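You operate a simulated robot arm through the tools that you are given. There is no shell and no other tool. Be economical: measure what you need, move in short steps, check, and stop when the job is done.

You run a simulated robot arm. Do the job below in one go: nothing can be reset, and whatever is moved stays where it is left.

TASK
Move the green pin to the medium hole, reset the grey slider, then take off the purple cap.
Fine: slide the slider all the way back first; it ends against the pin. Free the grey star knob; the cap goes on the cap tray.

The check looks at the end state, three seconds after you hand in, the way a careful person would. Anything else that was tipped, shoved, dropped, spilled or broken makes it a failure. A push-on lid holds only when it is set on centred and level and pressed home; a screw cap is set on level and turned clockwise until tight.

THE ROBOT
A 6-joint arm with a two-finger parallel gripper, fixed in place. Base frame: the origin is at the foot of the arm, x ahead of it, y to its left, z up; the work surface is at about z = 80. Readings come in cm, rad, newtons and seconds.
With the tool pointing down near the work surface it reaches from about 26 to 68 cm from the base axis. Its first joint turns from -1.152 to 1.152 rad. Payload 2.9 kg.
Tool frame: the origin (TCP) lies between the finger pads and is the grasp point; the fingertips stand 3 cm ahead of it; z points along the fingers, y is the line along which they close. The gripper opens to 11 cm. The fingers are 2 cm wide and 1 cm thick; the gripper's body (4.8 by 11.2 cm) begins 5.5 cm behind the TCP.
Orientation is that of the tool frame in the base frame, as a unit quaternion [x, y, z, w]. With the fingers straight down and closing along the base's y, the tool's x points along the base's -x, its y along +y and its z along -z.

THE INTERFACE
- The arm moves only by the tool servo_tool. Its argument "plan" is text: rows parted by semicolons, each of 7 numbers parted by spaces: the shift along the base's x, y, z in cm, then the turn, a rotation vector about the base's x, y, z in rad, then the gripper command, from -1 (fully open) to 1 (shut), values between in proportion. In form: tx ty tz ax ay az jaw; .... A call has 1 to 12 rows; each row is the pose to reach, as a shift and turn from the pose commanded when the call began. A row lasts 0.2 s, in which the tool goes at most 5 cm and 0.15 rad; a call with a longer step from one row to the next is refused whole, and so is a gripper value outside its range. Where a pose cannot be reached the arm comes as near as it can. A force on the tool above 60 N (or 10 N above the force at the start of the call, whichever is more), or a blocked arm, ends the call early, and 0.2 s more pass. The fingers move at their own pace (about 10.8 cm/s each) and stop on an object; they squeeze with about 42 N. The grip force told is the motor's: it shows also when the fingers shut on nothing. Time passes only in rows, and 0.2 s behind the last, so rows that repeat a pose let the fingers close. It gives the time, the measured TCP pose, the force on the tool (base axes), the opening and the grip force at its end, in the units of the frame above (readings bear some noise), with the torque about the TCP (base axes, N m) and any sound that the robot's microphone picked up, and new pictures: "views" is both (left out), scene, wrist or none.
- Cameras (640 x 400 px; columns grow to the right, rows downward): "scene" is fixed at [7.41, 42.65, 139.98]; the picture's right is [-0.77, -0.64, 0.00], its down [-0.31, 0.38, -0.87] and it looks along [0.56, -0.67, -0.49] (base axes); focal length 346 px, centre (320, 200). "wrist" rides on the gripper at [7.2, 1.7, -10.3] in the tool frame; the picture's right is [-0.23, 0.97, 0.00], its down [-0.76, -0.18, -0.62] and it looks along [-0.61, -0.14, 0.78] (tool axes); focal length 222 px, centre (320, 200). There is no depth. A picture from a camera that has moved, and an enlarged one, comes with that camera's place and axes in the base frame and with its lens. The place of the scene camera against the robot may be out by one fixed shift of up to 1.2 cm in any direction.
- zoom(camera, box): a new picture of the part [left, top, right, bottom] of that camera's present view, enlarged. No time passes.
- job_done(): hands the job in; it is judged then, once.

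Work in short steps. Places have to be worked out from the pictures, the camera data and where the tool is seen: move nearer, look again, correct. Check each grasp and each placing, and mend what went wrong. You have 120 turns and 200 pictures in all, those below and enlarged ones among them. Open the gripper and draw the arm clear of the work before you hand the job in, unless the task says otherwise; then end with one line.

The tools are called by a JSON object that holds its "name" and its "arguments". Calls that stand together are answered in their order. servo_tool: Moves the arm, as the interface text tells. Its arguments: {"type":"object","properties":{"plan":{"type":"string"},"views":{"type":"string","enum":["both","scene","wrist","none"]}},"required":["plan"]} The other tools are called the same way: zoom (camera, box) takes an enlarged picture of a part of a camera's view; job_done () hands the job in.

At the start:

```text
clock: 0.0
ee_pos: [41.52, 2.04, 106.66]
ee_rot: [0.0, 1.0, 0.001, 0.0]
contact_force: [0.1, 0.2, -0.1]
ft_torque: [0.02, 0.01, 0.0]
width: 11.0
grasp_force: 0.0
```

scene: 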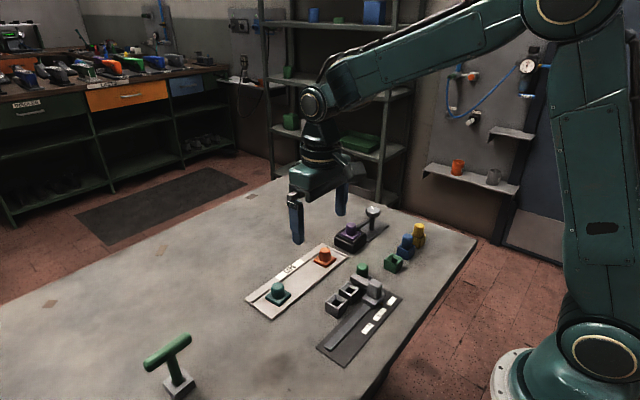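
wrist: 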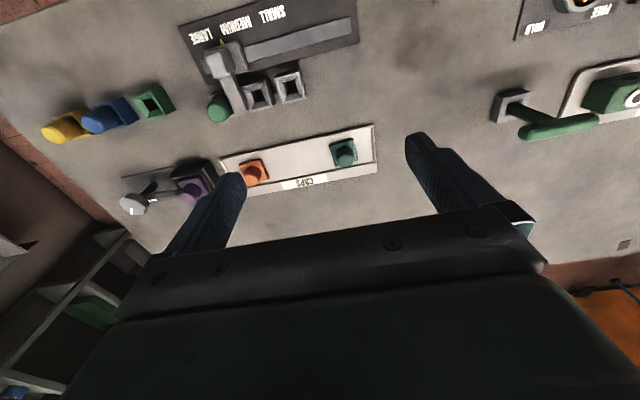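

I start by enlarging the work area in both views to identify the pieces.

{"name": "zoom", "arguments": {"camera": "scene", "box": [300, 200, 460, 300]}}

{"name": "zoom", "arguments": {"camera": "scene", "box": [300, 260, 420, 370]}}

{"name": "zoom", "arguments": {"camera": "wrist", "box": [170, 0, 370, 125]}}

{"name": "zoom", "arguments": {"camera": "wrist", "box": [100, 120, 300, 245]}}

{"name": "zoom", "arguments": {"camera": "wrist", "box": [480, 0, 640, 140]}}

```text
4.00 times, centred on (380, 250) of scene
camera zoom: at [7.41, 42.65, 139.98], right [-0.77, -0.64, 0.0], down [-0.31, 0.38, -0.87], along [0.56, -0.67, -0.49], focal length 1385 px, centre (80, 0)
```

zoom: 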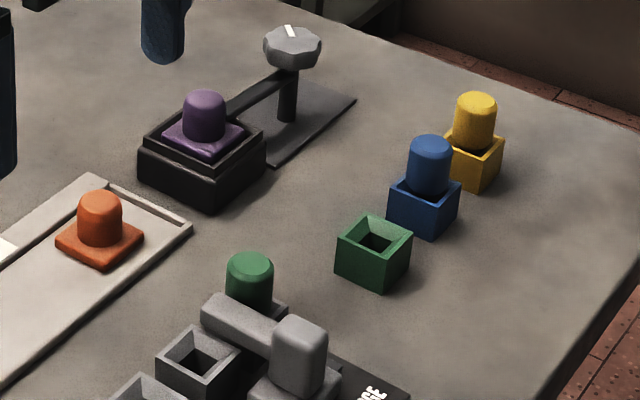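

```text
3.64 times, centred on (360, 315) of scene
camera zoom: at [7.41, 42.65, 139.98], right [-0.77, -0.64, 0.0], down [-0.31, 0.38, -0.87], along [0.56, -0.67, -0.49], focal length 1259 px, centre (174, -218)
```

zoom: 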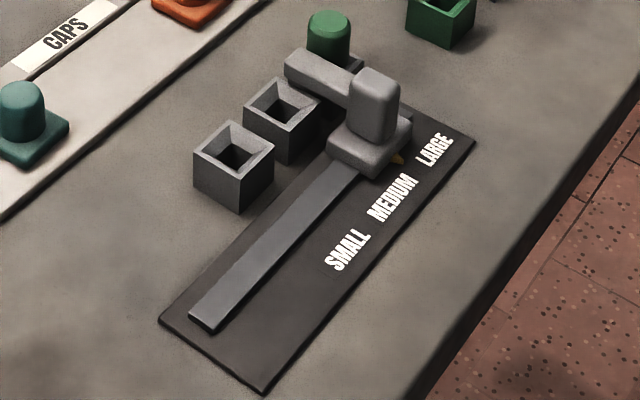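

```text
3.20 times, centred on (270, 62) of wrist
camera zoom: at [34.49, 3.63, 116.99], right [0.23, 0.97, 0.0], down [0.76, -0.18, 0.62], along [0.61, -0.14, -0.78], focal length 711 px, centre (480, 640)
```

zoom: 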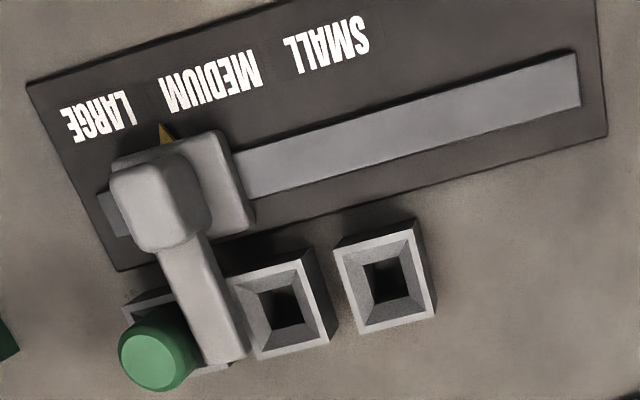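

```text
3.20 times, centred on (200, 182) of wrist
camera zoom: at [34.49, 3.63, 116.99], right [0.23, 0.97, 0.0], down [0.76, -0.18, 0.62], along [0.61, -0.14, -0.78], focal length 711 px, centre (704, 256)
```

zoom: 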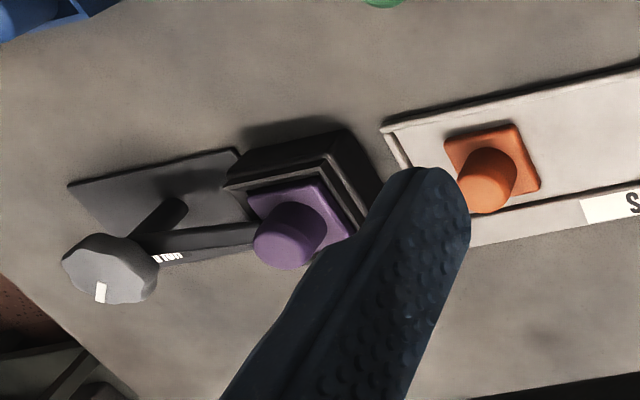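

```text
2.86 times, centred on (560, 70) of wrist
camera zoom: at [34.49, 3.63, 116.99], right [0.23, 0.97, 0.0], down [0.76, -0.18, 0.62], along [0.61, -0.14, -0.78], focal length 635 px, centre (-366, 571)
```

zoom: 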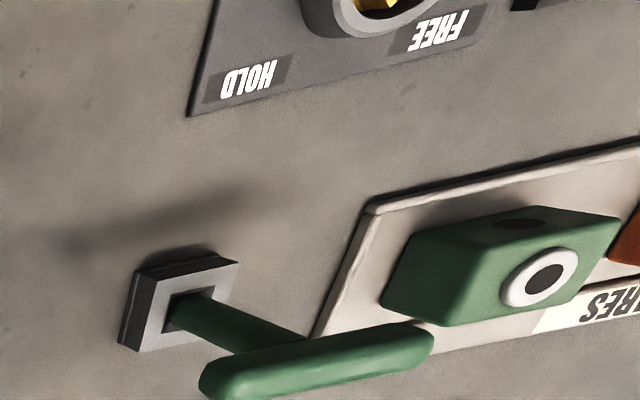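

The slider sits by the pin in the LARGE hole, and there are HOLD/FREE panels off to the left. I raise and move left for a look there.

{"name": "servo_tool", "arguments": {"plan": "-2 4 2 0 0 0 -1; -4 8 4 0 0 0 -1; -6 12 6 0 0 0 -1; -8 16 6 0 0 0 -1; -8 16 6 0 0 0 -1", "views": "wrist"}}

```text
clock: 1.2
ee_pos: [33.72, 18.08, 112.64]
ee_rot: [0.0, 1.0, 0.0, 0.0]
contact_force: [0.3, 0.0, -0.1]
ft_torque: [-0.02, 0.0, 0.03]
width: 11.01
grasp_force: 0.1
camera wrist: at [26.49, 19.65, 122.98], right [0.23, 0.97, 0.0], down [0.76, -0.18, 0.62], along [0.61, -0.14, -0.78], focal length 222 px, centre (320, 200)
```

wrist: 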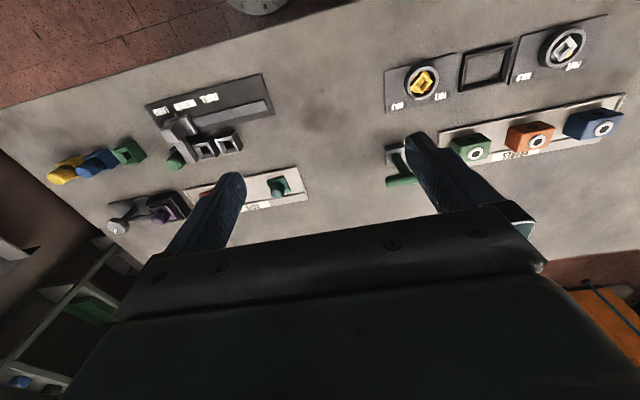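

{"name": "zoom", "arguments": {"camera": "wrist", "box": [370, 0, 640, 190]}}

{"name": "zoom", "arguments": {"camera": "wrist", "box": [90, 60, 320, 240]}}

```text
2.11 times, centred on (505, 95) of wrist
camera zoom: at [26.49, 19.65, 122.98], right [0.23, 0.97, 0.0], down [0.76, -0.18, 0.62], along [0.61, -0.14, -0.78], focal length 468 px, centre (-70, 421)
```

zoom: 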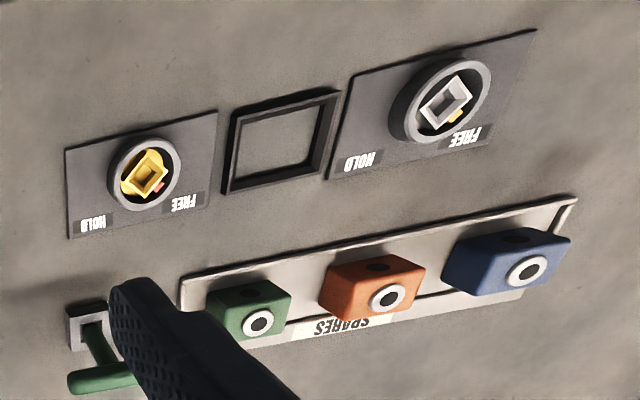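

```text
2.22 times, centred on (205, 150) of wrist
camera zoom: at [26.49, 19.65, 122.98], right [0.23, 0.97, 0.0], down [0.76, -0.18, 0.62], along [0.61, -0.14, -0.78], focal length 494 px, centre (576, 311)
```

zoom: 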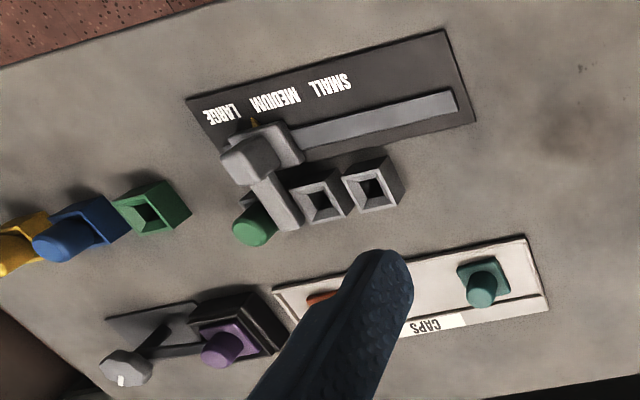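

Left side is a different station, not involved. Now go over the slider/pin region for a closer look.

{"name": "servo_tool", "arguments": {"plan": "0 -5 0 0 0 0 -1; 0 -10 0 0 0 0 -1; 0 -15 -2 0 0 0 -1; 0 -20 -5 0 0 0 -1; -2 -24 -8 0 0 0 -1; -2 -24 -8 0 0 0 -1", "views": "wrist"}}

```text
refused: row 3 steps farther than a row can; nothing moved
```

{"name": "servo_tool", "arguments": {"plan": "0 -4 0 0 0 0 -1; 0 -8 0 0 0 0 -1; 0 -12 -2 0 0 0 -1; 0 -16 -4 0 0 0 -1; -1 -20 -6 0 0 0 -1; -2 -24 -8 0 0 0 -1; -2 -24 -8 0 0 0 -1", "views": "wrist"}}

```text
clock: 2.8
ee_pos: [31.74, -6.2, 104.49]
ee_rot: [0.0, 1.0, 0.0, -0.001]
contact_force: [-0.1, 0.3, -0.5]
ft_torque: [-0.01, -0.02, 0.03]
width: 10.99
grasp_force: 0.0
camera wrist: at [24.53, -4.54, 114.9], right [0.23, 0.97, 0.0], down [0.76, -0.18, 0.62], along [0.61, -0.14, -0.78], focal length 222 px, centre (320, 200)
```

wrist: 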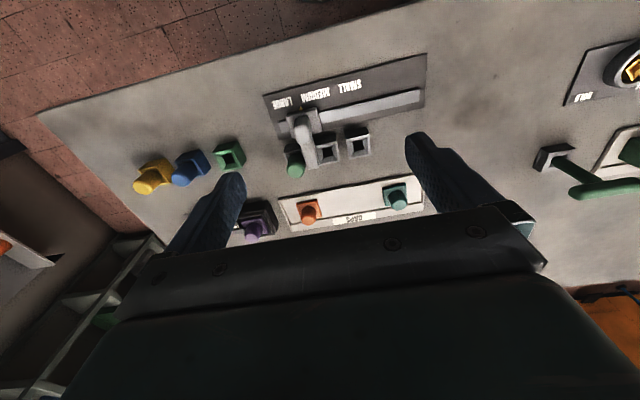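

{"name": "zoom", "arguments": {"camera": "wrist", "box": [250, 45, 440, 235]}}

{"name": "zoom", "arguments": {"camera": "scene", "box": [320, 255, 410, 315]}}

```text
2.11 times, centred on (345, 140) of wrist
camera zoom: at [24.53, -4.54, 114.9], right [0.23, 0.97, 0.0], down [0.76, -0.18, 0.62], along [0.61, -0.14, -0.78], focal length 468 px, centre (267, 326)
```

zoom: 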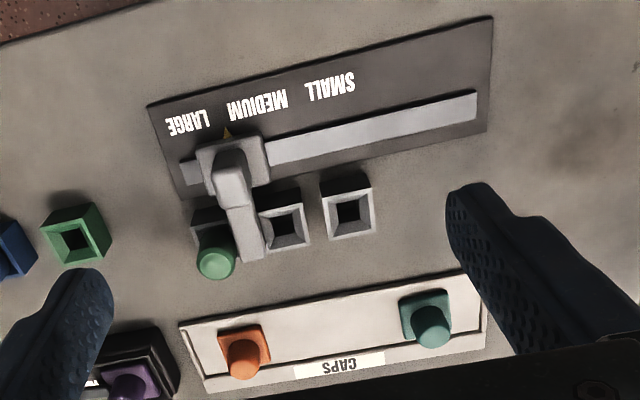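

```text
6.67 times, centred on (365, 285) of scene
camera zoom: at [7.41, 42.65, 139.98], right [-0.77, -0.64, 0.0], down [-0.31, 0.38, -0.87], along [0.56, -0.67, -0.49], focal length 2308 px, centre (20, -367)
```

zoom: 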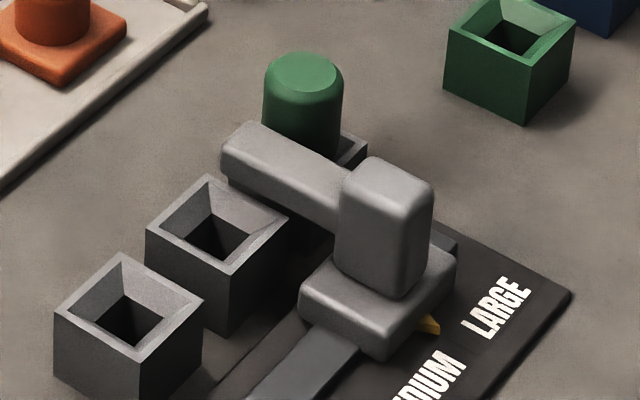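

Holes sit at about x=40.6, y=-2/-6.8/-12; slider handle about (35.1,-9.2), top near z=87. I go above the handle.

{"name": "servo_tool", "arguments": {"plan": "1.5 -1 -4 0 0 0 -1; 3.4 -3 -8 0 0 0 -0.5; 3.4 -3 -12 0 0 0 -0.3; 3.4 -3 -12 0 0 0 -0.3"}}

```text
clock: 3.8
ee_pos: [35.0, -9.09, 92.6]
ee_rot: [0.0, 1.0, 0.0, -0.001]
contact_force: [-0.2, -0.2, 0.3]
ft_torque: [0.03, 0.01, -0.01]
width: 7.16
grasp_force: 0.0
camera wrist: at [27.77, -7.44, 103.01], right [0.23, 0.97, 0.0], down [0.76, -0.18, 0.62], along [0.61, -0.14, -0.78], focal length 222 px, centre (320, 200)
```

scene: 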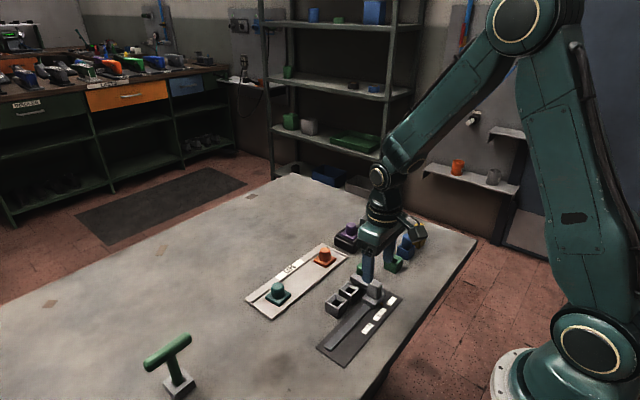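
wrist: 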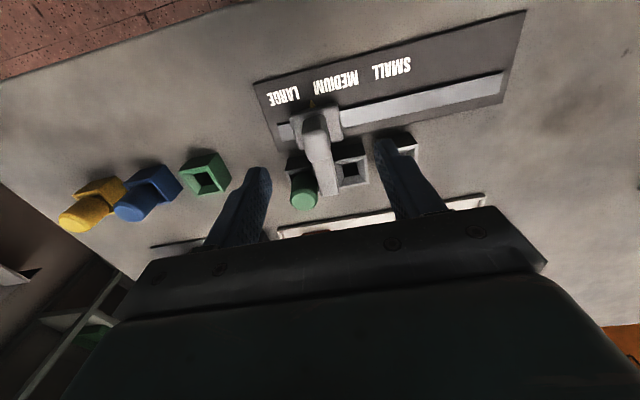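

{"name": "zoom", "arguments": {"camera": "wrist", "box": [230, 60, 440, 220]}}

{"name": "zoom", "arguments": {"camera": "scene", "box": [320, 235, 420, 315]}}

```text
2.50 times, centred on (335, 140) of wrist
camera zoom: at [27.77, -7.44, 103.01], right [0.23, 0.97, 0.0], down [0.76, -0.18, 0.62], along [0.61, -0.14, -0.78], focal length 555 px, centre (282, 350)
```

zoom: 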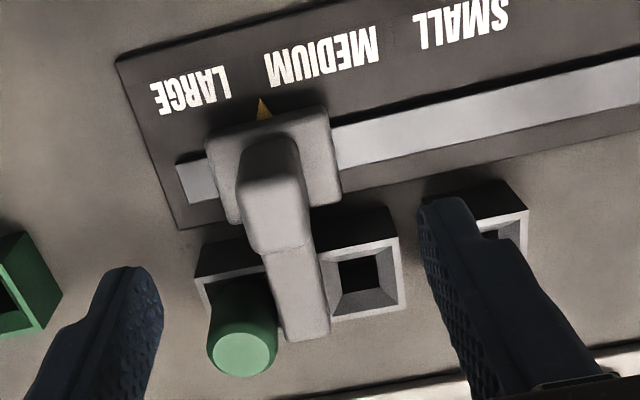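

```text
5.00 times, centred on (370, 275) of scene
camera zoom: at [7.41, 42.65, 139.98], right [-0.77, -0.64, 0.0], down [-0.31, 0.38, -0.87], along [0.56, -0.67, -0.49], focal length 1731 px, centre (70, -175)
```

zoom: 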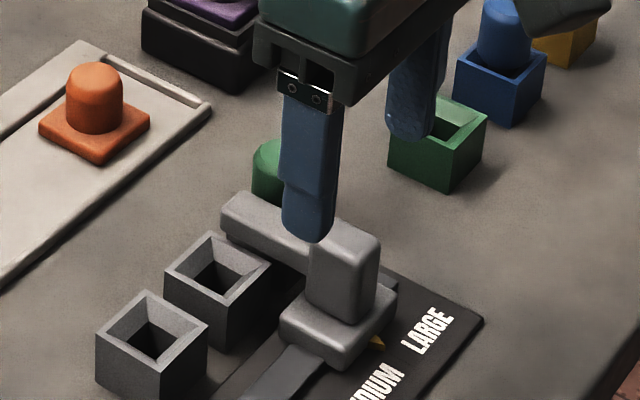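

Handle confirmed at about (35.3,-9.3). I lower around it and close.

{"name": "servo_tool", "arguments": {"plan": "0.2 -0.2 -3 0 0 0 -0.3; 0.2 -0.2 -5.3 0 0 0 -0.3; 0.2 -0.2 -5.3 0 0 0 0.3; 0.2 -0.2 -5.3 0 0 0 1; 0.2 -0.2 -5.3 0 0 0 1; 0.2 -0.2 -5.3 0 0 0 1"}}

```text
clock: 5.2
ee_pos: [35.18, -9.32, 87.21]
ee_rot: [0.0, 1.0, 0.0, -0.001]
contact_force: [0.1, -1.8, -13.7]
ft_torque: [-0.11, -1.23, -0.08]
width: 2.22
grasp_force: 44.7
camera wrist: at [28.03, -7.61, 97.63], right [0.23, 0.97, 0.0], down [0.76, -0.18, 0.62], along [0.61, -0.14, -0.78], focal length 222 px, centre (320, 200)
```

scene: 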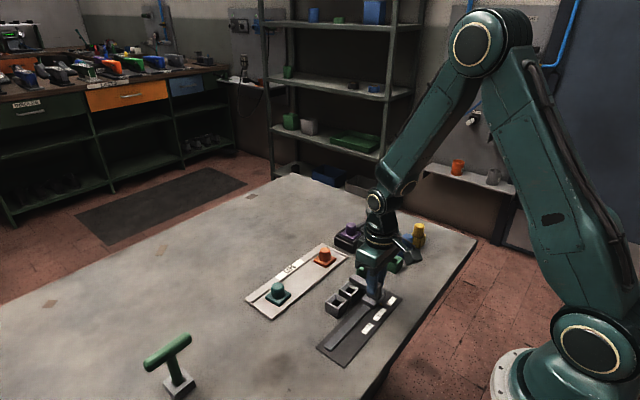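
wrist: 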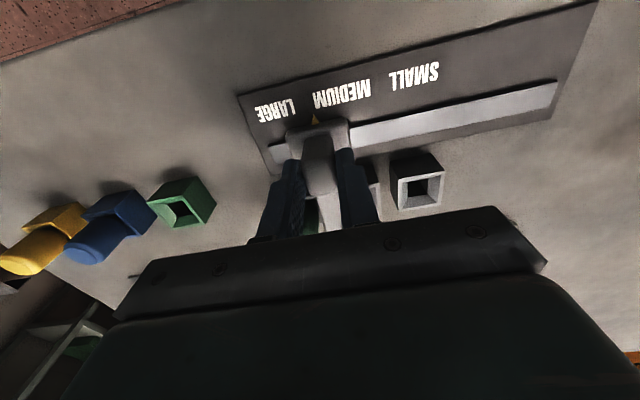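

Gripped. Slide it toward +y (the SMALL end) until it stops.

{"name": "servo_tool", "arguments": {"plan": "0 1.5 0 0 0 0 1; 0 3 0 0 0 0 1; 0 4.5 0 0 0 0 1; 0 6 0 0 0 0 1; 0 7.5 0 0 0 0 1; 0 9 0 0 0 0 1; 0 10.5 0 0 0 0 1; 0 12 0 0 0 0 1; 0 12.7 0 0 0 0 1; 0 13.4 0 0 0 0 1; 0 14.1 0 0 0 0 1; 0 14.1 0 0 0 0 1"}}

```text
clock: 7.8
ee_pos: [35.2, 4.87, 87.48]
ee_rot: [-0.001, 1.0, 0.0, -0.002]
contact_force: [-9.6, -1.3, 6.4]
ft_torque: [-0.17, -0.13, -0.16]
width: 2.17
grasp_force: 45.4
camera wrist: at [28.02, 6.56, 97.73], right [0.23, 0.97, 0.0], down [0.76, -0.18, 0.62], along [0.61, -0.14, -0.78], focal length 222 px, centre (320, 200)
```

scene: 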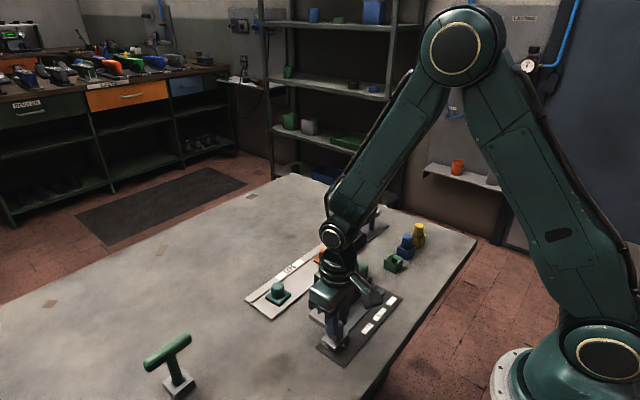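
wrist: 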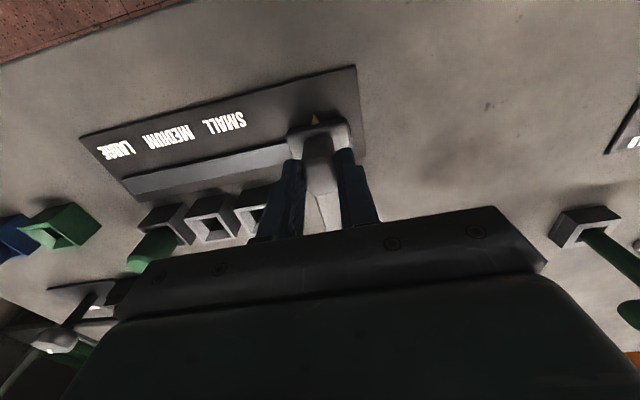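

Slid well; push further in small steps to find the end stop.

{"name": "servo_tool", "arguments": {"plan": "0 0.4 0 0 0 0 1; 0 0.8 0 0 0 0 1; 0 1.2 0 0 0 0 1; 0 1.6 0 0 0 0 1; 0 2.0 0 0 0 0 1; 0 2.4 0 0 0 0 1", "views": "wrist"}}

```text
clock: 8.9
ee_pos: [35.13, 5.52, 87.31]
ee_rot: [0.007, 1.0, -0.013, -0.001]
contact_force: [-2.5, -10.5, 4.9]
ft_torque: [0.5, -0.37, 0.85]
width: 2.21
grasp_force: 45.2
stopped in row 5: the force on the tool passed its limit at 64 N (the readings are from after the stop); the commanded pose is now the measured one
camera wrist: at [28.06, 7.58, 97.65], right [0.24, 0.97, -0.03], down [0.76, -0.17, 0.63], along [0.6, -0.17, -0.78], focal length 222 px, centre (320, 200)
```

wrist: 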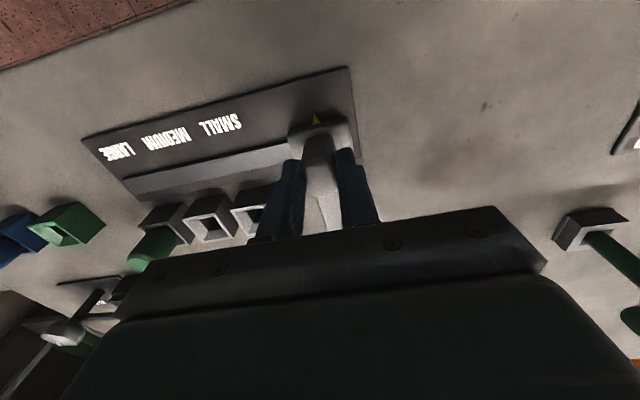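

Stop reached. Release, level the tool, rise, and move back toward the pin.

{"name": "servo_tool", "arguments": {"plan": "0 -0.2 0 0.026 -0.002 0.014 0; 0 -0.2 0 0.026 -0.002 0.014 -0.2; 0 -0.2 3 0.026 -0.002 0.014 -0.2; 0 -0.2 7 0.026 -0.002 0.014 -0.2; 0 -4.5 9 0.026 -0.002 0.014 -0.2; 0 -9 9 0.026 -0.002 0.014 -0.2; 0 -13.5 9 0.026 -0.002 0.014 -0.2; 1 -17.5 9 0.026 -0.002 0.014 -0.2; 1 -17.5 9 0.026 -0.002 0.014 -0.2"}}

{"name": "zoom", "arguments": {"camera": "scene", "box": [310, 235, 410, 355]}}

{"name": "zoom", "arguments": {"camera": "wrist", "box": [220, 60, 460, 220]}}

```text
clock: 10.9
ee_pos: [36.34, -11.9, 96.28]
ee_rot: [-0.001, 1.0, 0.0, 0.0]
contact_force: [-0.9, -0.5, 0.4]
ft_torque: [0.0, -0.01, 0.0]
width: 6.59
grasp_force: 0.1
camera wrist: at [29.04, -10.25, 106.63], right [0.23, 0.97, 0.0], down [0.76, -0.18, 0.62], along [0.61, -0.14, -0.78], focal length 222 px, centre (320, 200)
```

scene: 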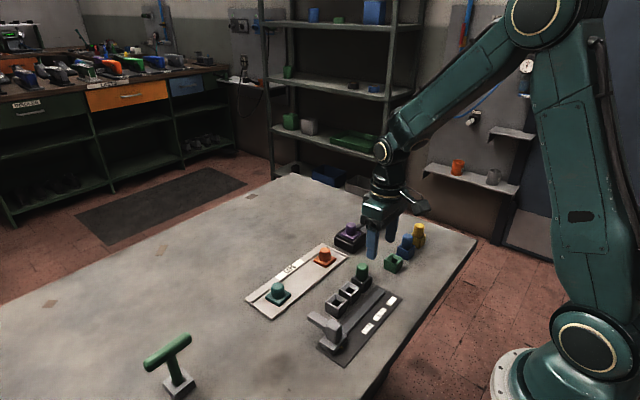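
wrist: 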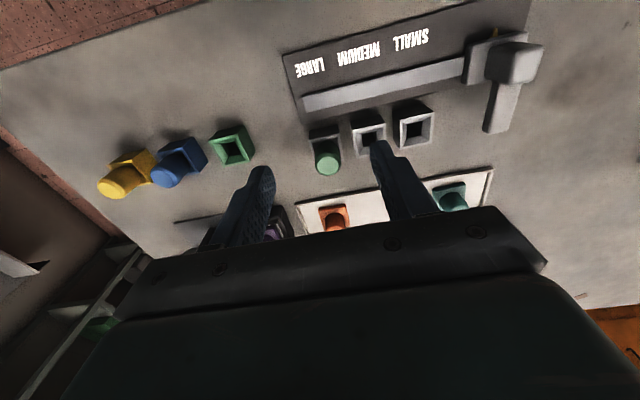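

```text
3.33 times, centred on (360, 295) of scene
camera zoom: at [7.41, 42.64, 139.98], right [-0.77, -0.64, 0.0], down [-0.31, 0.38, -0.87], along [0.56, -0.67, -0.49], focal length 1154 px, centre (187, -117)
```

zoom: 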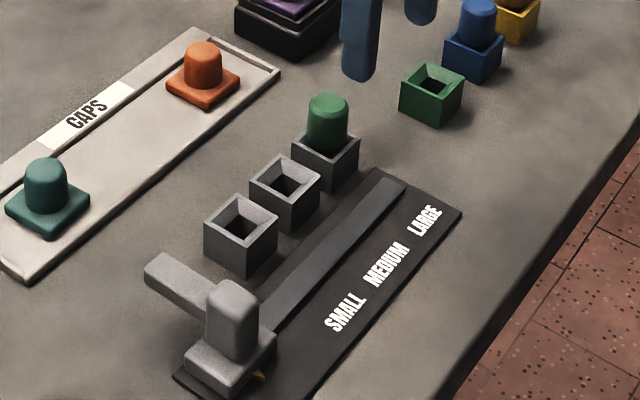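

```text
2.50 times, centred on (340, 140) of wrist
camera zoom: at [29.04, -10.25, 106.63], right [0.23, 0.97, 0.0], down [0.76, -0.18, 0.62], along [0.61, -0.14, -0.78], focal length 555 px, centre (270, 350)
```

zoom: 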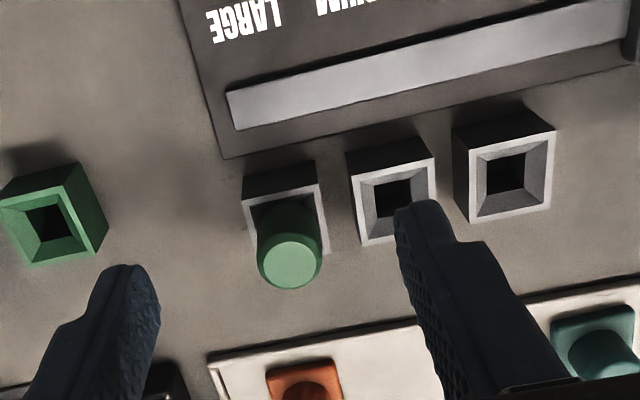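

Slider is parked at the end. Pin at about (40.5,-12.0), top z≈86.2. I move above and go down to grasp it.

{"name": "servo_tool", "arguments": {"plan": "2.2 0 -2 0 0 0 -0.2; 4.3 0 -4 0 0 0 -0.2; 4.3 0 -7 0 0 0 -0.2; 4.3 0 -9.6 0 0 0 -0.2; 4.3 0 -9.6 0 0 0 -0.2"}}

{"name": "zoom", "arguments": {"camera": "scene", "box": [320, 220, 420, 320]}}

```text
clock: 12.1
ee_pos: [40.66, -11.77, 86.7]
ee_rot: [0.0, 1.0, 0.001, 0.0]
contact_force: [0.3, -0.7, -0.7]
ft_torque: [-0.01, 0.01, 0.0]
width: 6.57
grasp_force: 0.0
camera wrist: at [33.34, -10.09, 96.99], right [0.23, 0.97, 0.0], down [0.76, -0.18, 0.62], along [0.61, -0.14, -0.78], focal length 222 px, centre (320, 200)
```

scene: 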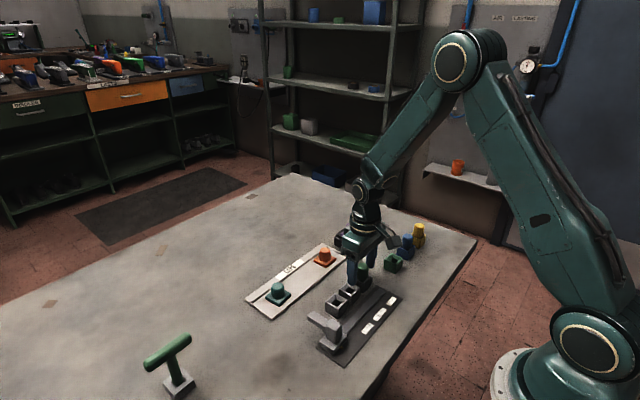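
wrist: 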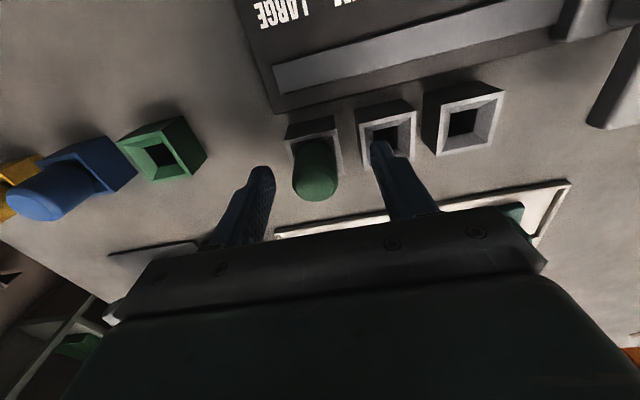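

```text
4.00 times, centred on (370, 270) of scene
camera zoom: at [7.41, 42.65, 139.98], right [-0.77, -0.64, 0.0], down [-0.31, 0.38, -0.87], along [0.56, -0.67, -0.49], focal length 1385 px, centre (120, -80)
```

zoom: 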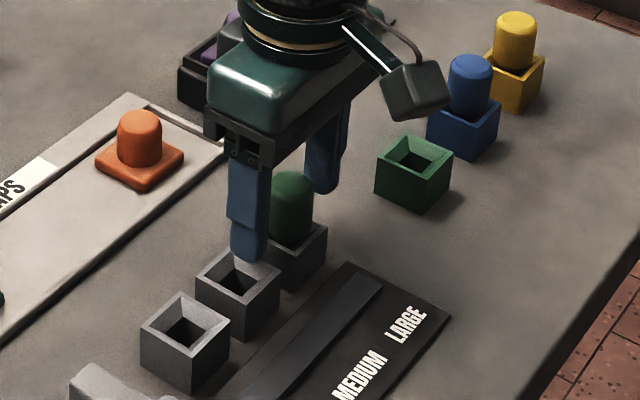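

Aligned with the pin between the fingers; close.

{"name": "servo_tool", "arguments": {"plan": "0 0 0 0 0 0 0.2; 0 0 0 0 0 0 1; 0 0 0 0 0 0 1; 0 0 0 0 0 0 1"}}

{"name": "zoom", "arguments": {"camera": "wrist", "box": [240, 80, 440, 230]}}

```text
clock: 13.1
ee_pos: [40.59, -11.86, 86.71]
ee_rot: [0.001, 1.0, 0.0, 0.001]
contact_force: [-0.1, -10.0, -0.8]
ft_torque: [-0.36, 0.0, 0.04]
width: 2.67
grasp_force: 42.3
camera wrist: at [33.34, -10.17, 97.02], right [0.23, 0.97, 0.0], down [0.76, -0.18, 0.62], along [0.61, -0.14, -0.78], focal length 222 px, centre (320, 200)
```

scene: 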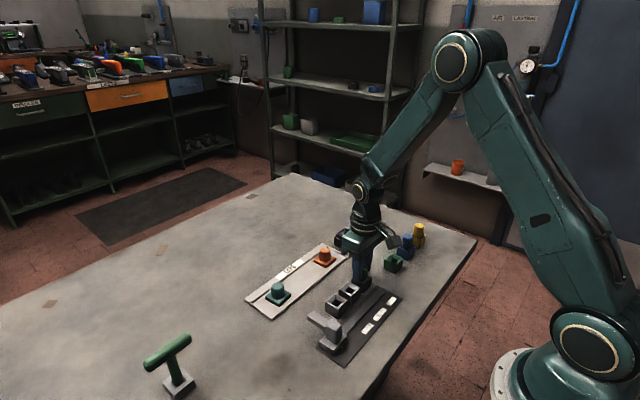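
wrist: 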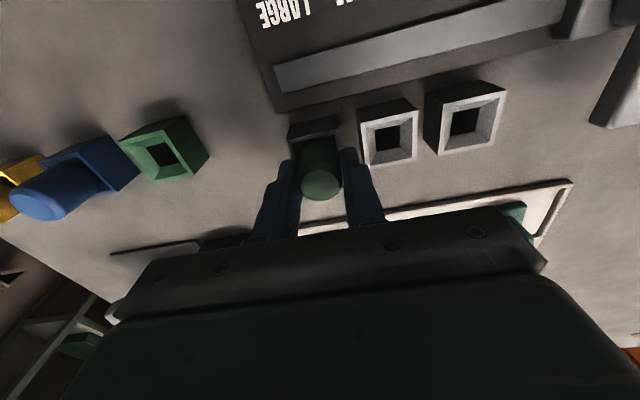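

```text
2.67 times, centred on (340, 155) of wrist
camera zoom: at [33.34, -10.17, 97.02], right [0.23, 0.97, 0.0], down [0.76, -0.18, 0.62], along [0.61, -0.14, -0.78], focal length 592 px, centre (267, 320)
```

zoom: 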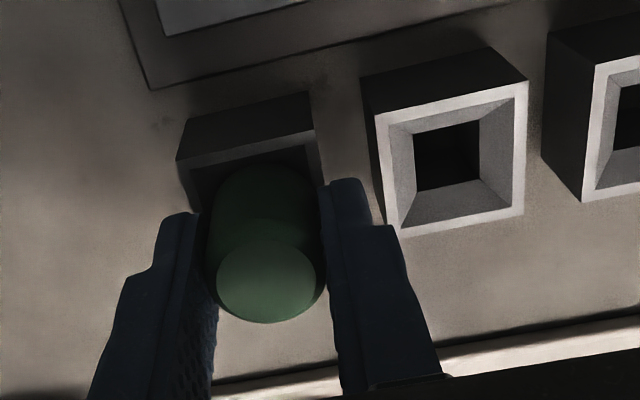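

Gripped (2.67 cm). Lift straight up and inspect.

{"name": "servo_tool", "arguments": {"plan": "0 0 1 0 0 0 1; 0 0 2 0 0 0 1; 0 0 4 0 0 0 1; 0 0 6 0 0 0 1; 0 0 7 0 0 0 1; 0 0 7 0 0 0 1"}}

{"name": "zoom", "arguments": {"camera": "scene", "box": [310, 210, 410, 310]}}

{"name": "zoom", "arguments": {"camera": "wrist", "box": [240, 80, 440, 230]}}

```text
clock: 14.5
ee_pos: [40.59, -11.85, 93.84]
ee_rot: [0.001, 1.0, 0.001, 0.0]
contact_force: [0.5, -0.7, -0.9]
ft_torque: [0.01, 0.02, 0.04]
width: 2.7
grasp_force: 41.9
camera wrist: at [33.35, -10.14, 104.16], right [0.23, 0.97, 0.0], down [0.76, -0.18, 0.62], along [0.61, -0.14, -0.78], focal length 222 px, centre (320, 200)
```

scene: 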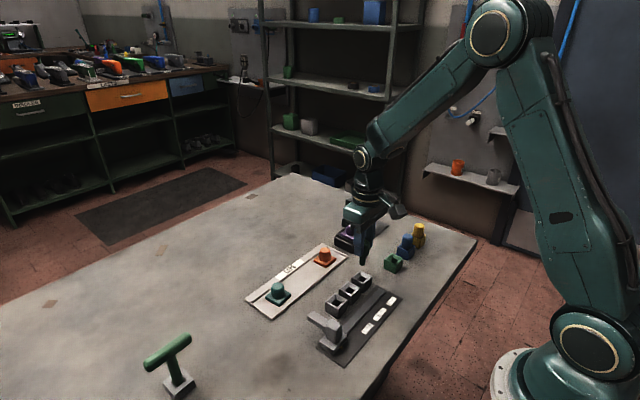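
wrist: 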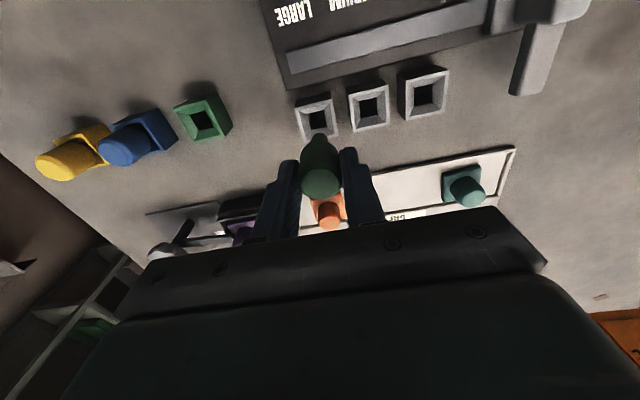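

```text
4.00 times, centred on (360, 260) of scene
camera zoom: at [7.41, 42.65, 139.98], right [-0.77, -0.64, 0.0], down [-0.31, 0.38, -0.87], along [0.56, -0.67, -0.49], focal length 1385 px, centre (160, -40)
```

zoom: 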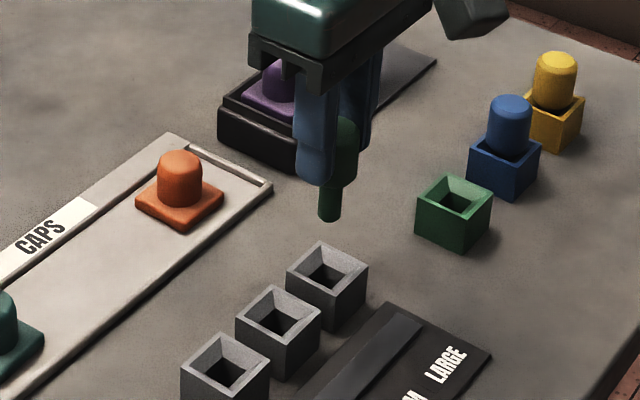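

```text
2.67 times, centred on (340, 155) of wrist
camera zoom: at [33.35, -10.14, 104.16], right [0.23, 0.97, 0.0], down [0.76, -0.18, 0.62], along [0.61, -0.14, -0.78], focal length 592 px, centre (267, 320)
```

zoom: 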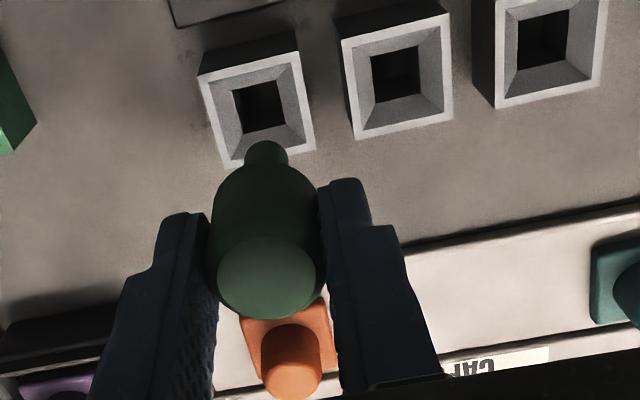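

Pin has a narrow shank; medium hole is at about (40.5,-7.0). Shift +4.85 in y and lower.

{"name": "servo_tool", "arguments": {"plan": "0 2.5 0 0 0 0 1; 0 4.85 0 0 0 0 1; 0 4.85 0 0 0 0 1; 0 4.85 -1.5 0 0 0 1; 0 4.85 -3 0 0 0 1; 0 4.85 -3 0 0 0 1"}}

{"name": "zoom", "arguments": {"camera": "scene", "box": [310, 210, 410, 310]}}

{"name": "zoom", "arguments": {"camera": "wrist", "box": [240, 80, 440, 230]}}

```text
clock: 15.9
ee_pos: [40.62, -6.9, 90.69]
ee_rot: [0.0, 1.0, 0.001, 0.001]
contact_force: [0.3, 0.7, -1.3]
ft_torque: [0.02, -0.03, -0.02]
width: 2.6
grasp_force: 41.5
camera wrist: at [33.38, -5.32, 101.03], right [0.23, 0.97, 0.0], down [0.76, -0.18, 0.62], along [0.61, -0.14, -0.78], focal length 222 px, centre (320, 200)
```

scene: 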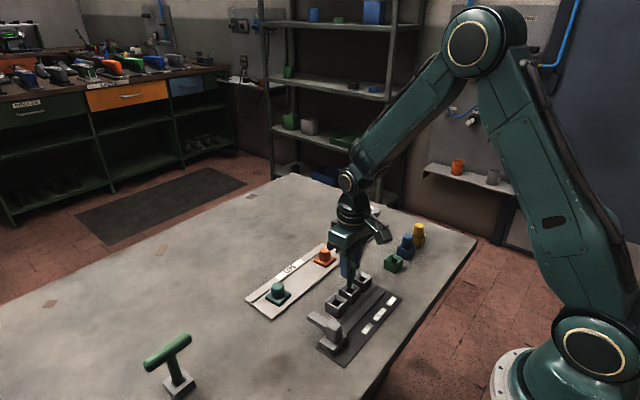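
wrist: 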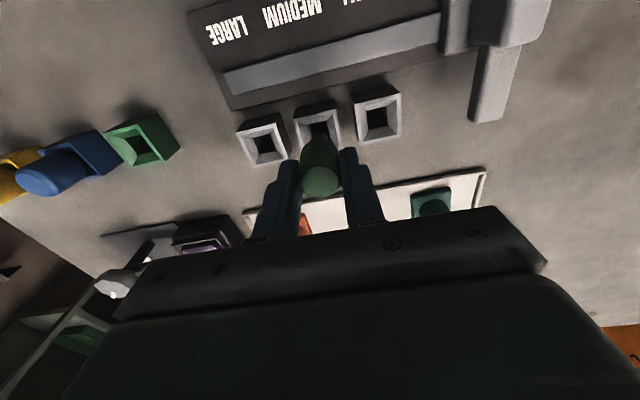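

```text
4.00 times, centred on (360, 260) of scene
camera zoom: at [7.41, 42.65, 139.98], right [-0.77, -0.64, 0.0], down [-0.31, 0.38, -0.87], along [0.56, -0.67, -0.49], focal length 1385 px, centre (160, -40)
```

zoom: 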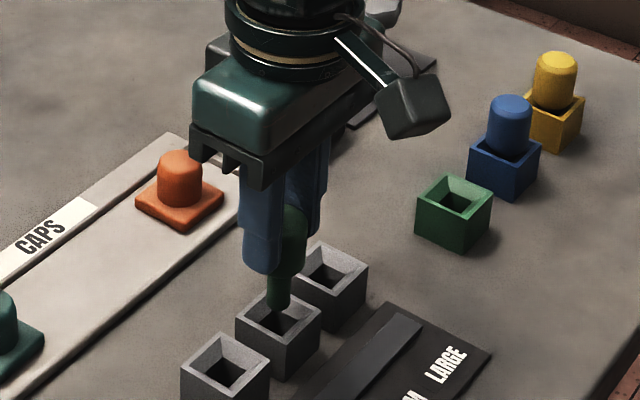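

```text
2.67 times, centred on (340, 155) of wrist
camera zoom: at [33.38, -5.32, 101.03], right [0.23, 0.97, 0.0], down [0.76, -0.18, 0.62], along [0.61, -0.14, -0.78], focal length 592 px, centre (267, 320)
```

zoom: 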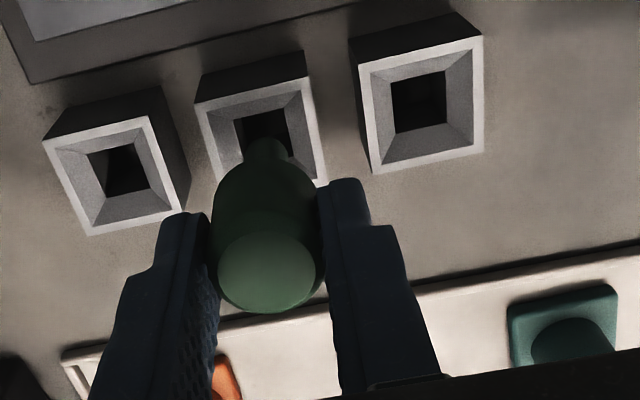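

Shank is centred over the middle hole; lower until seated.

{"name": "servo_tool", "arguments": {"plan": "0 0 -1 0 0 0 1; 0 0 -2 0 0 0 1; 0 0 -3 0 0 0 1; 0 0 -3.5 0 0 0 1; 0 0 -3.9 0 0 0 1; 0 0 -3.9 0 0 0 1"}}

{"name": "zoom", "arguments": {"camera": "scene", "box": [310, 210, 410, 310]}}

```text
clock: 17.3
ee_pos: [40.56, -6.99, 86.9]
ee_rot: [-0.001, 1.0, 0.001, 0.001]
contact_force: [-5.1, 2.1, 26.3]
ft_torque: [0.25, 0.37, 0.04]
width: 2.64
grasp_force: 41.9
camera wrist: at [33.35, -5.31, 97.26], right [0.23, 0.97, 0.0], down [0.76, -0.18, 0.63], along [0.61, -0.14, -0.78], focal length 222 px, centre (320, 200)
```

scene: 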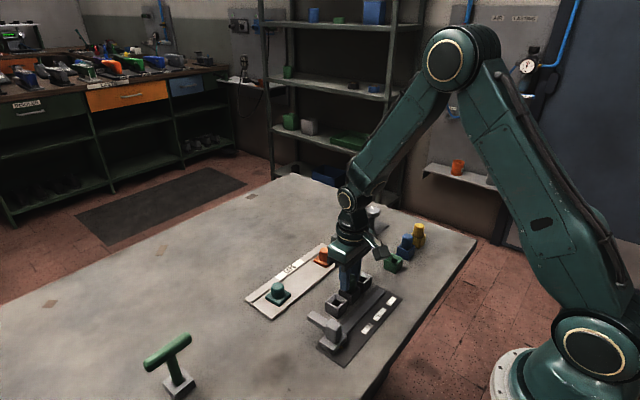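
wrist: 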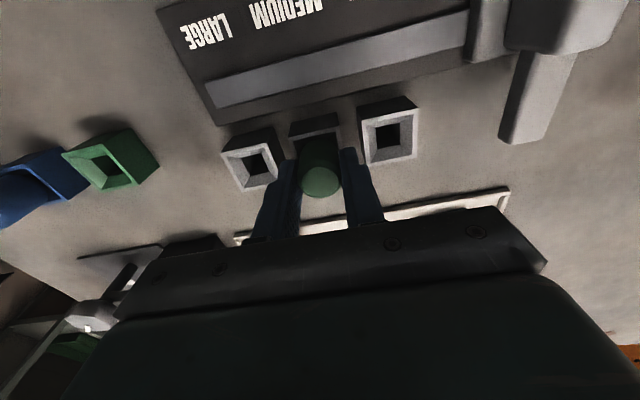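

```text
4.00 times, centred on (360, 260) of scene
camera zoom: at [7.36, 42.65, 139.98], right [-0.77, -0.64, 0.0], down [-0.31, 0.37, -0.87], along [0.56, -0.67, -0.49], focal length 1385 px, centre (160, -40)
```

zoom: 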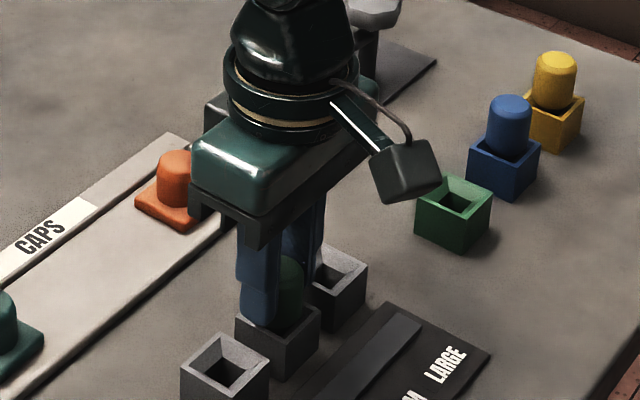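

Upward contact: seated. Release and rise, keeping clear, then check.

{"name": "servo_tool", "arguments": {"plan": "0 0 0.1 0 0 0 0.4; 0 0 0.1 0 0 0 0.1; 0 0 0.1 0 0 0 0.1; 0 0 3 0 0 0 0.1; 0 0 7 0 0 0 0.1; 0 0 10 0 0 0 0.1; 0 0 10 0 0 0 0.1"}}

{"name": "zoom", "arguments": {"camera": "scene", "box": [310, 230, 410, 330]}}

{"name": "zoom", "arguments": {"camera": "wrist", "box": [220, 60, 460, 220]}}

```text
clock: 18.9
ee_pos: [40.53, -6.99, 96.78]
ee_rot: [-0.001, 1.0, 0.001, 0.0]
contact_force: [0.2, 0.2, 0.1]
ft_torque: [0.0, 0.01, -0.02]
width: 4.97
grasp_force: 0.0
camera wrist: at [33.33, -5.34, 107.23], right [0.23, 0.97, 0.0], down [0.76, -0.18, 0.62], along [0.61, -0.14, -0.78], focal length 222 px, centre (320, 200)
```

scene: 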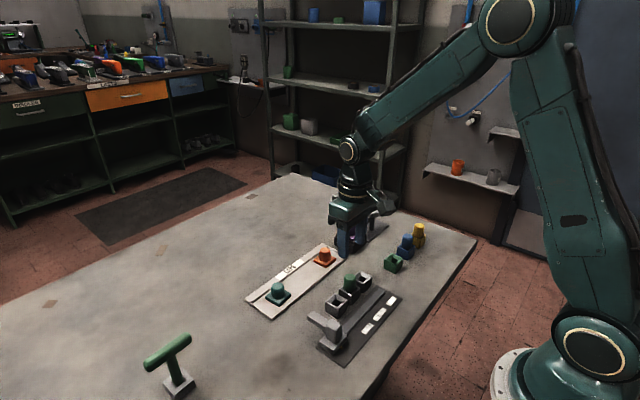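
wrist: 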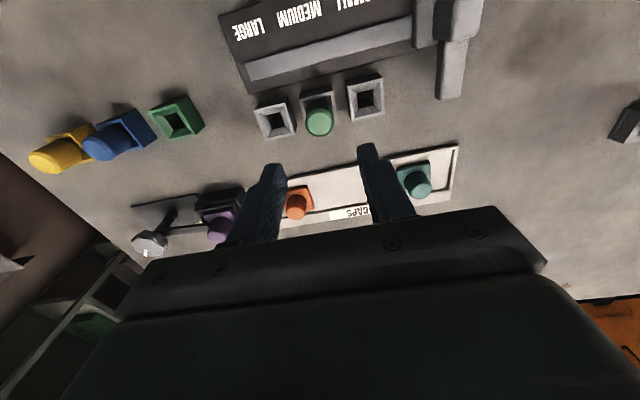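

```text
4.00 times, centred on (360, 280) of scene
camera zoom: at [7.41, 42.65, 139.98], right [-0.77, -0.64, 0.0], down [-0.31, 0.38, -0.87], along [0.56, -0.67, -0.49], focal length 1385 px, centre (160, -120)
```

zoom: 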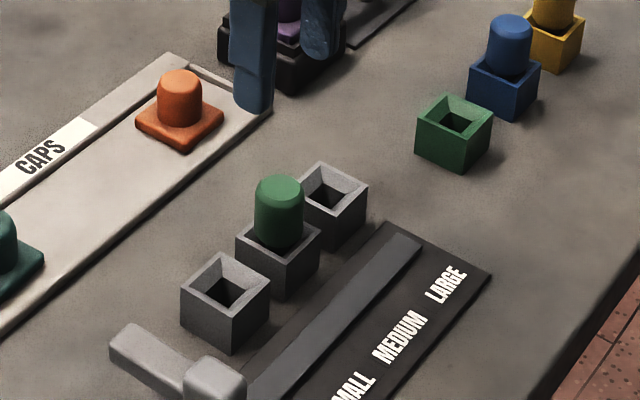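

```text
2.50 times, centred on (340, 140) of wrist
camera zoom: at [33.33, -5.34, 107.23], right [0.23, 0.97, 0.0], down [0.76, -0.18, 0.62], along [0.61, -0.14, -0.78], focal length 555 px, centre (270, 350)
```

zoom: 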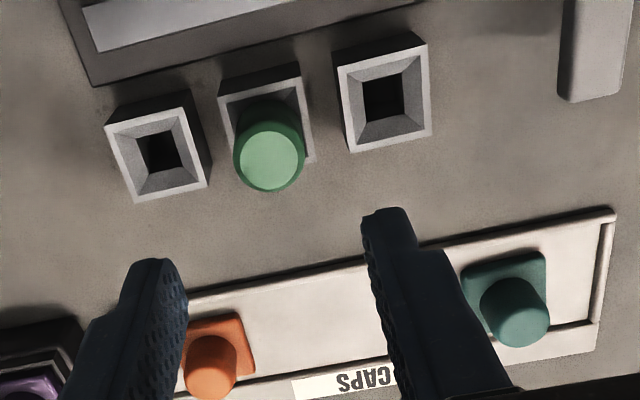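

Pin is seated upright in the middle hole. Back to the slider handle at about (35.2,5.3).

{"name": "servo_tool", "arguments": {"plan": "-1.5 3 0 0 0 0 -0.3; -3.5 7 0 0 0 0 -0.3; -5.3 11 0 0 0 0 -0.3; -5.3 12.3 -1 0 0 0 -0.3; -5.3 12.3 -4 0 0 0 -0.3; -5.3 12.3 -4 0 0 0 -0.3"}}

{"name": "zoom", "arguments": {"camera": "wrist", "box": [220, 60, 460, 220]}}

```text
clock: 20.3
ee_pos: [35.15, 5.37, 92.67]
ee_rot: [-0.001, 1.0, 0.001, 0.001]
contact_force: [-0.1, 0.8, 0.0]
ft_torque: [0.02, 0.01, 0.01]
width: 7.14
grasp_force: 0.0
camera wrist: at [28.04, 7.0, 103.08], right [0.23, 0.97, 0.0], down [0.76, -0.18, 0.62], along [0.61, -0.14, -0.78], focal length 222 px, centre (320, 200)
```

scene: 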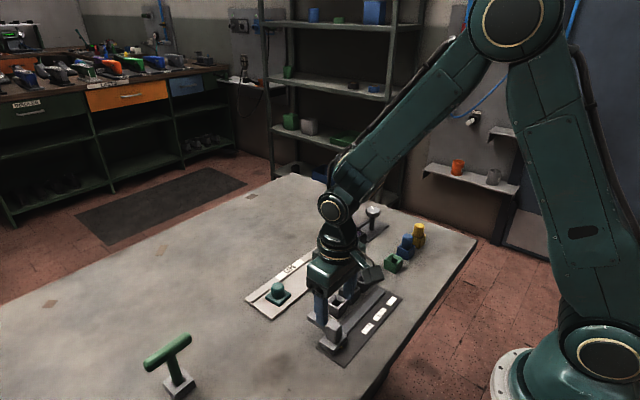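
wrist: 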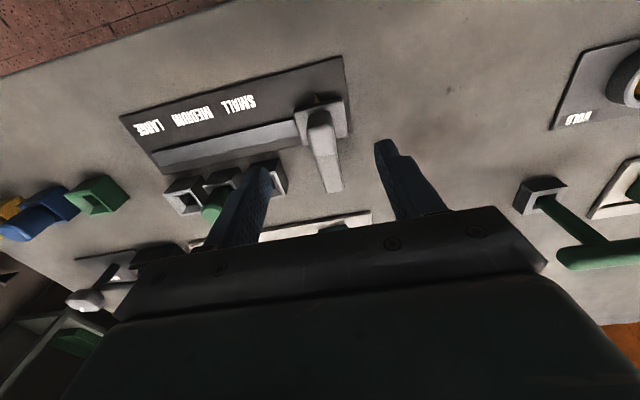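

```text
2.50 times, centred on (340, 140) of wrist
camera zoom: at [28.04, 7.0, 103.08], right [0.23, 0.97, 0.0], down [0.76, -0.18, 0.62], along [0.61, -0.14, -0.78], focal length 555 px, centre (270, 350)
```

zoom: 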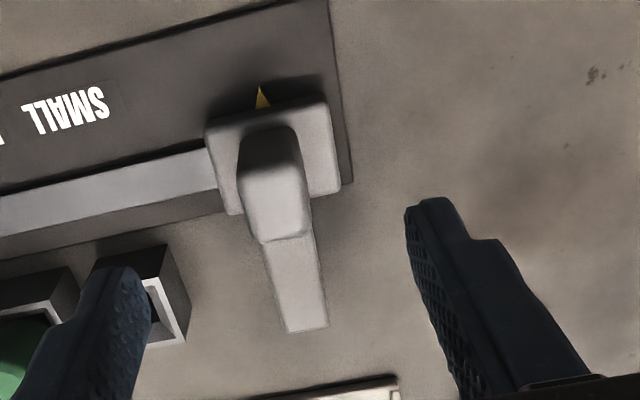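

Aligned as before. Lower, grip, and slide back toward the pin, stopping short.

{"name": "servo_tool", "arguments": {"plan": "0 0 -3 0 0 0 -0.3; 0 0 -5.3 0 0 0 -0.3; 0 0 -5.3 0 0 0 0.3; 0 0 -5.3 0 0 0 1; 0 0 -5.3 0 0 0 1; 0 -1.5 -5.3 0 0 0 1; 0 -3 -5.3 0 0 0 1; 0 -4.5 -5.3 0 0 0 1; 0 -6 -5.3 0 0 0 1; 0 -7.5 -5.3 0 0 0 1; 0 -8.7 -5.3 0 0 0 1; 0 -8.7 -5.3 0 0 0 1"}}

{"name": "zoom", "arguments": {"camera": "scene", "box": [310, 230, 410, 330]}}

{"name": "zoom", "arguments": {"camera": "wrist", "box": [220, 60, 460, 220]}}

```text
clock: 22.9
ee_pos: [35.17, -3.44, 87.45]
ee_rot: [0.0, 1.0, 0.002, -0.001]
contact_force: [-2.8, 0.1, -11.7]
ft_torque: [0.06, 0.37, 0.12]
width: 2.18
grasp_force: 45.5
camera wrist: at [28.0, -1.75, 97.83], right [0.23, 0.97, 0.0], down [0.76, -0.18, 0.62], along [0.61, -0.14, -0.78], focal length 222 px, centre (320, 200)
```

scene: 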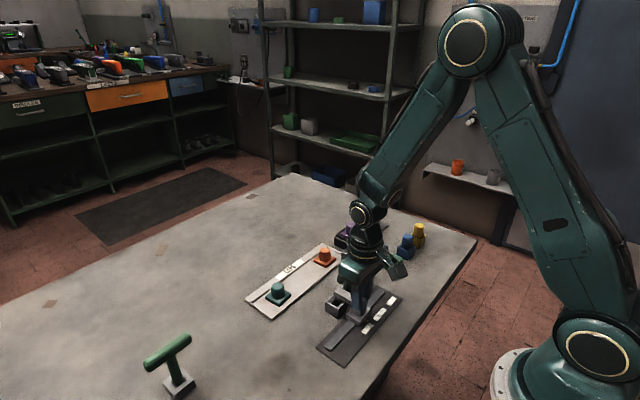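
wrist: 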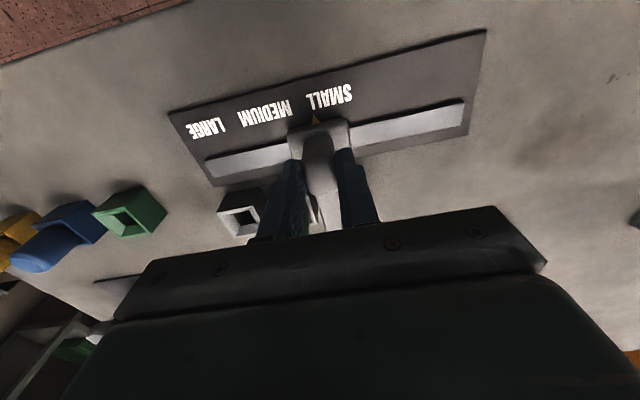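

```text
4.00 times, centred on (360, 280) of scene
camera zoom: at [7.42, 42.65, 139.98], right [-0.77, -0.64, 0.0], down [-0.31, 0.38, -0.87], along [0.56, -0.67, -0.49], focal length 1385 px, centre (160, -120)
```

zoom: 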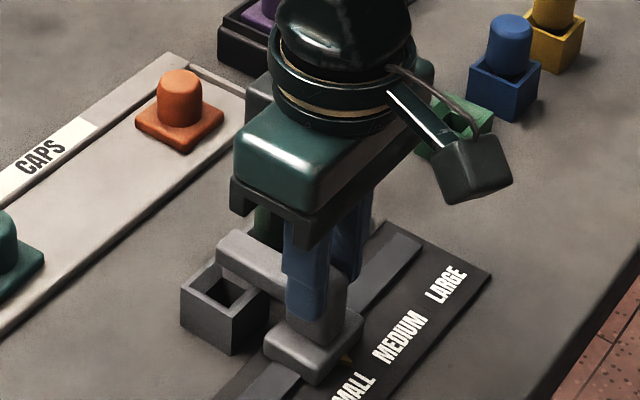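

```text
2.50 times, centred on (340, 140) of wrist
camera zoom: at [28.0, -1.75, 97.83], right [0.23, 0.97, 0.0], down [0.76, -0.18, 0.62], along [0.61, -0.14, -0.78], focal length 555 px, centre (270, 350)
```

zoom: 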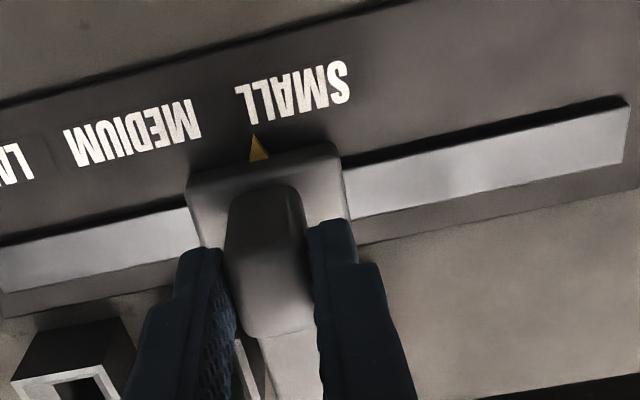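

Pin is ~1 cm ahead. Inch forward in short calls, watching the y force.

{"name": "servo_tool", "arguments": {"plan": "0 -0.2 0 0 0 0 1; 0 -0.4 0 0 0 0 1; 0 -0.6 0 0 0 0 1; 0 -0.7 0 0 0 0 1; 0 -0.7 0 0 0 0 1", "views": "none"}}

```text
clock: 24.1
ee_pos: [35.2, -4.06, 87.6]
ee_rot: [0.0, 1.0, 0.001, 0.0]
contact_force: [-7.5, 1.5, -22.5]
ft_torque: [-0.04, -0.09, 0.13]
width: 2.18
grasp_force: 44.9
```

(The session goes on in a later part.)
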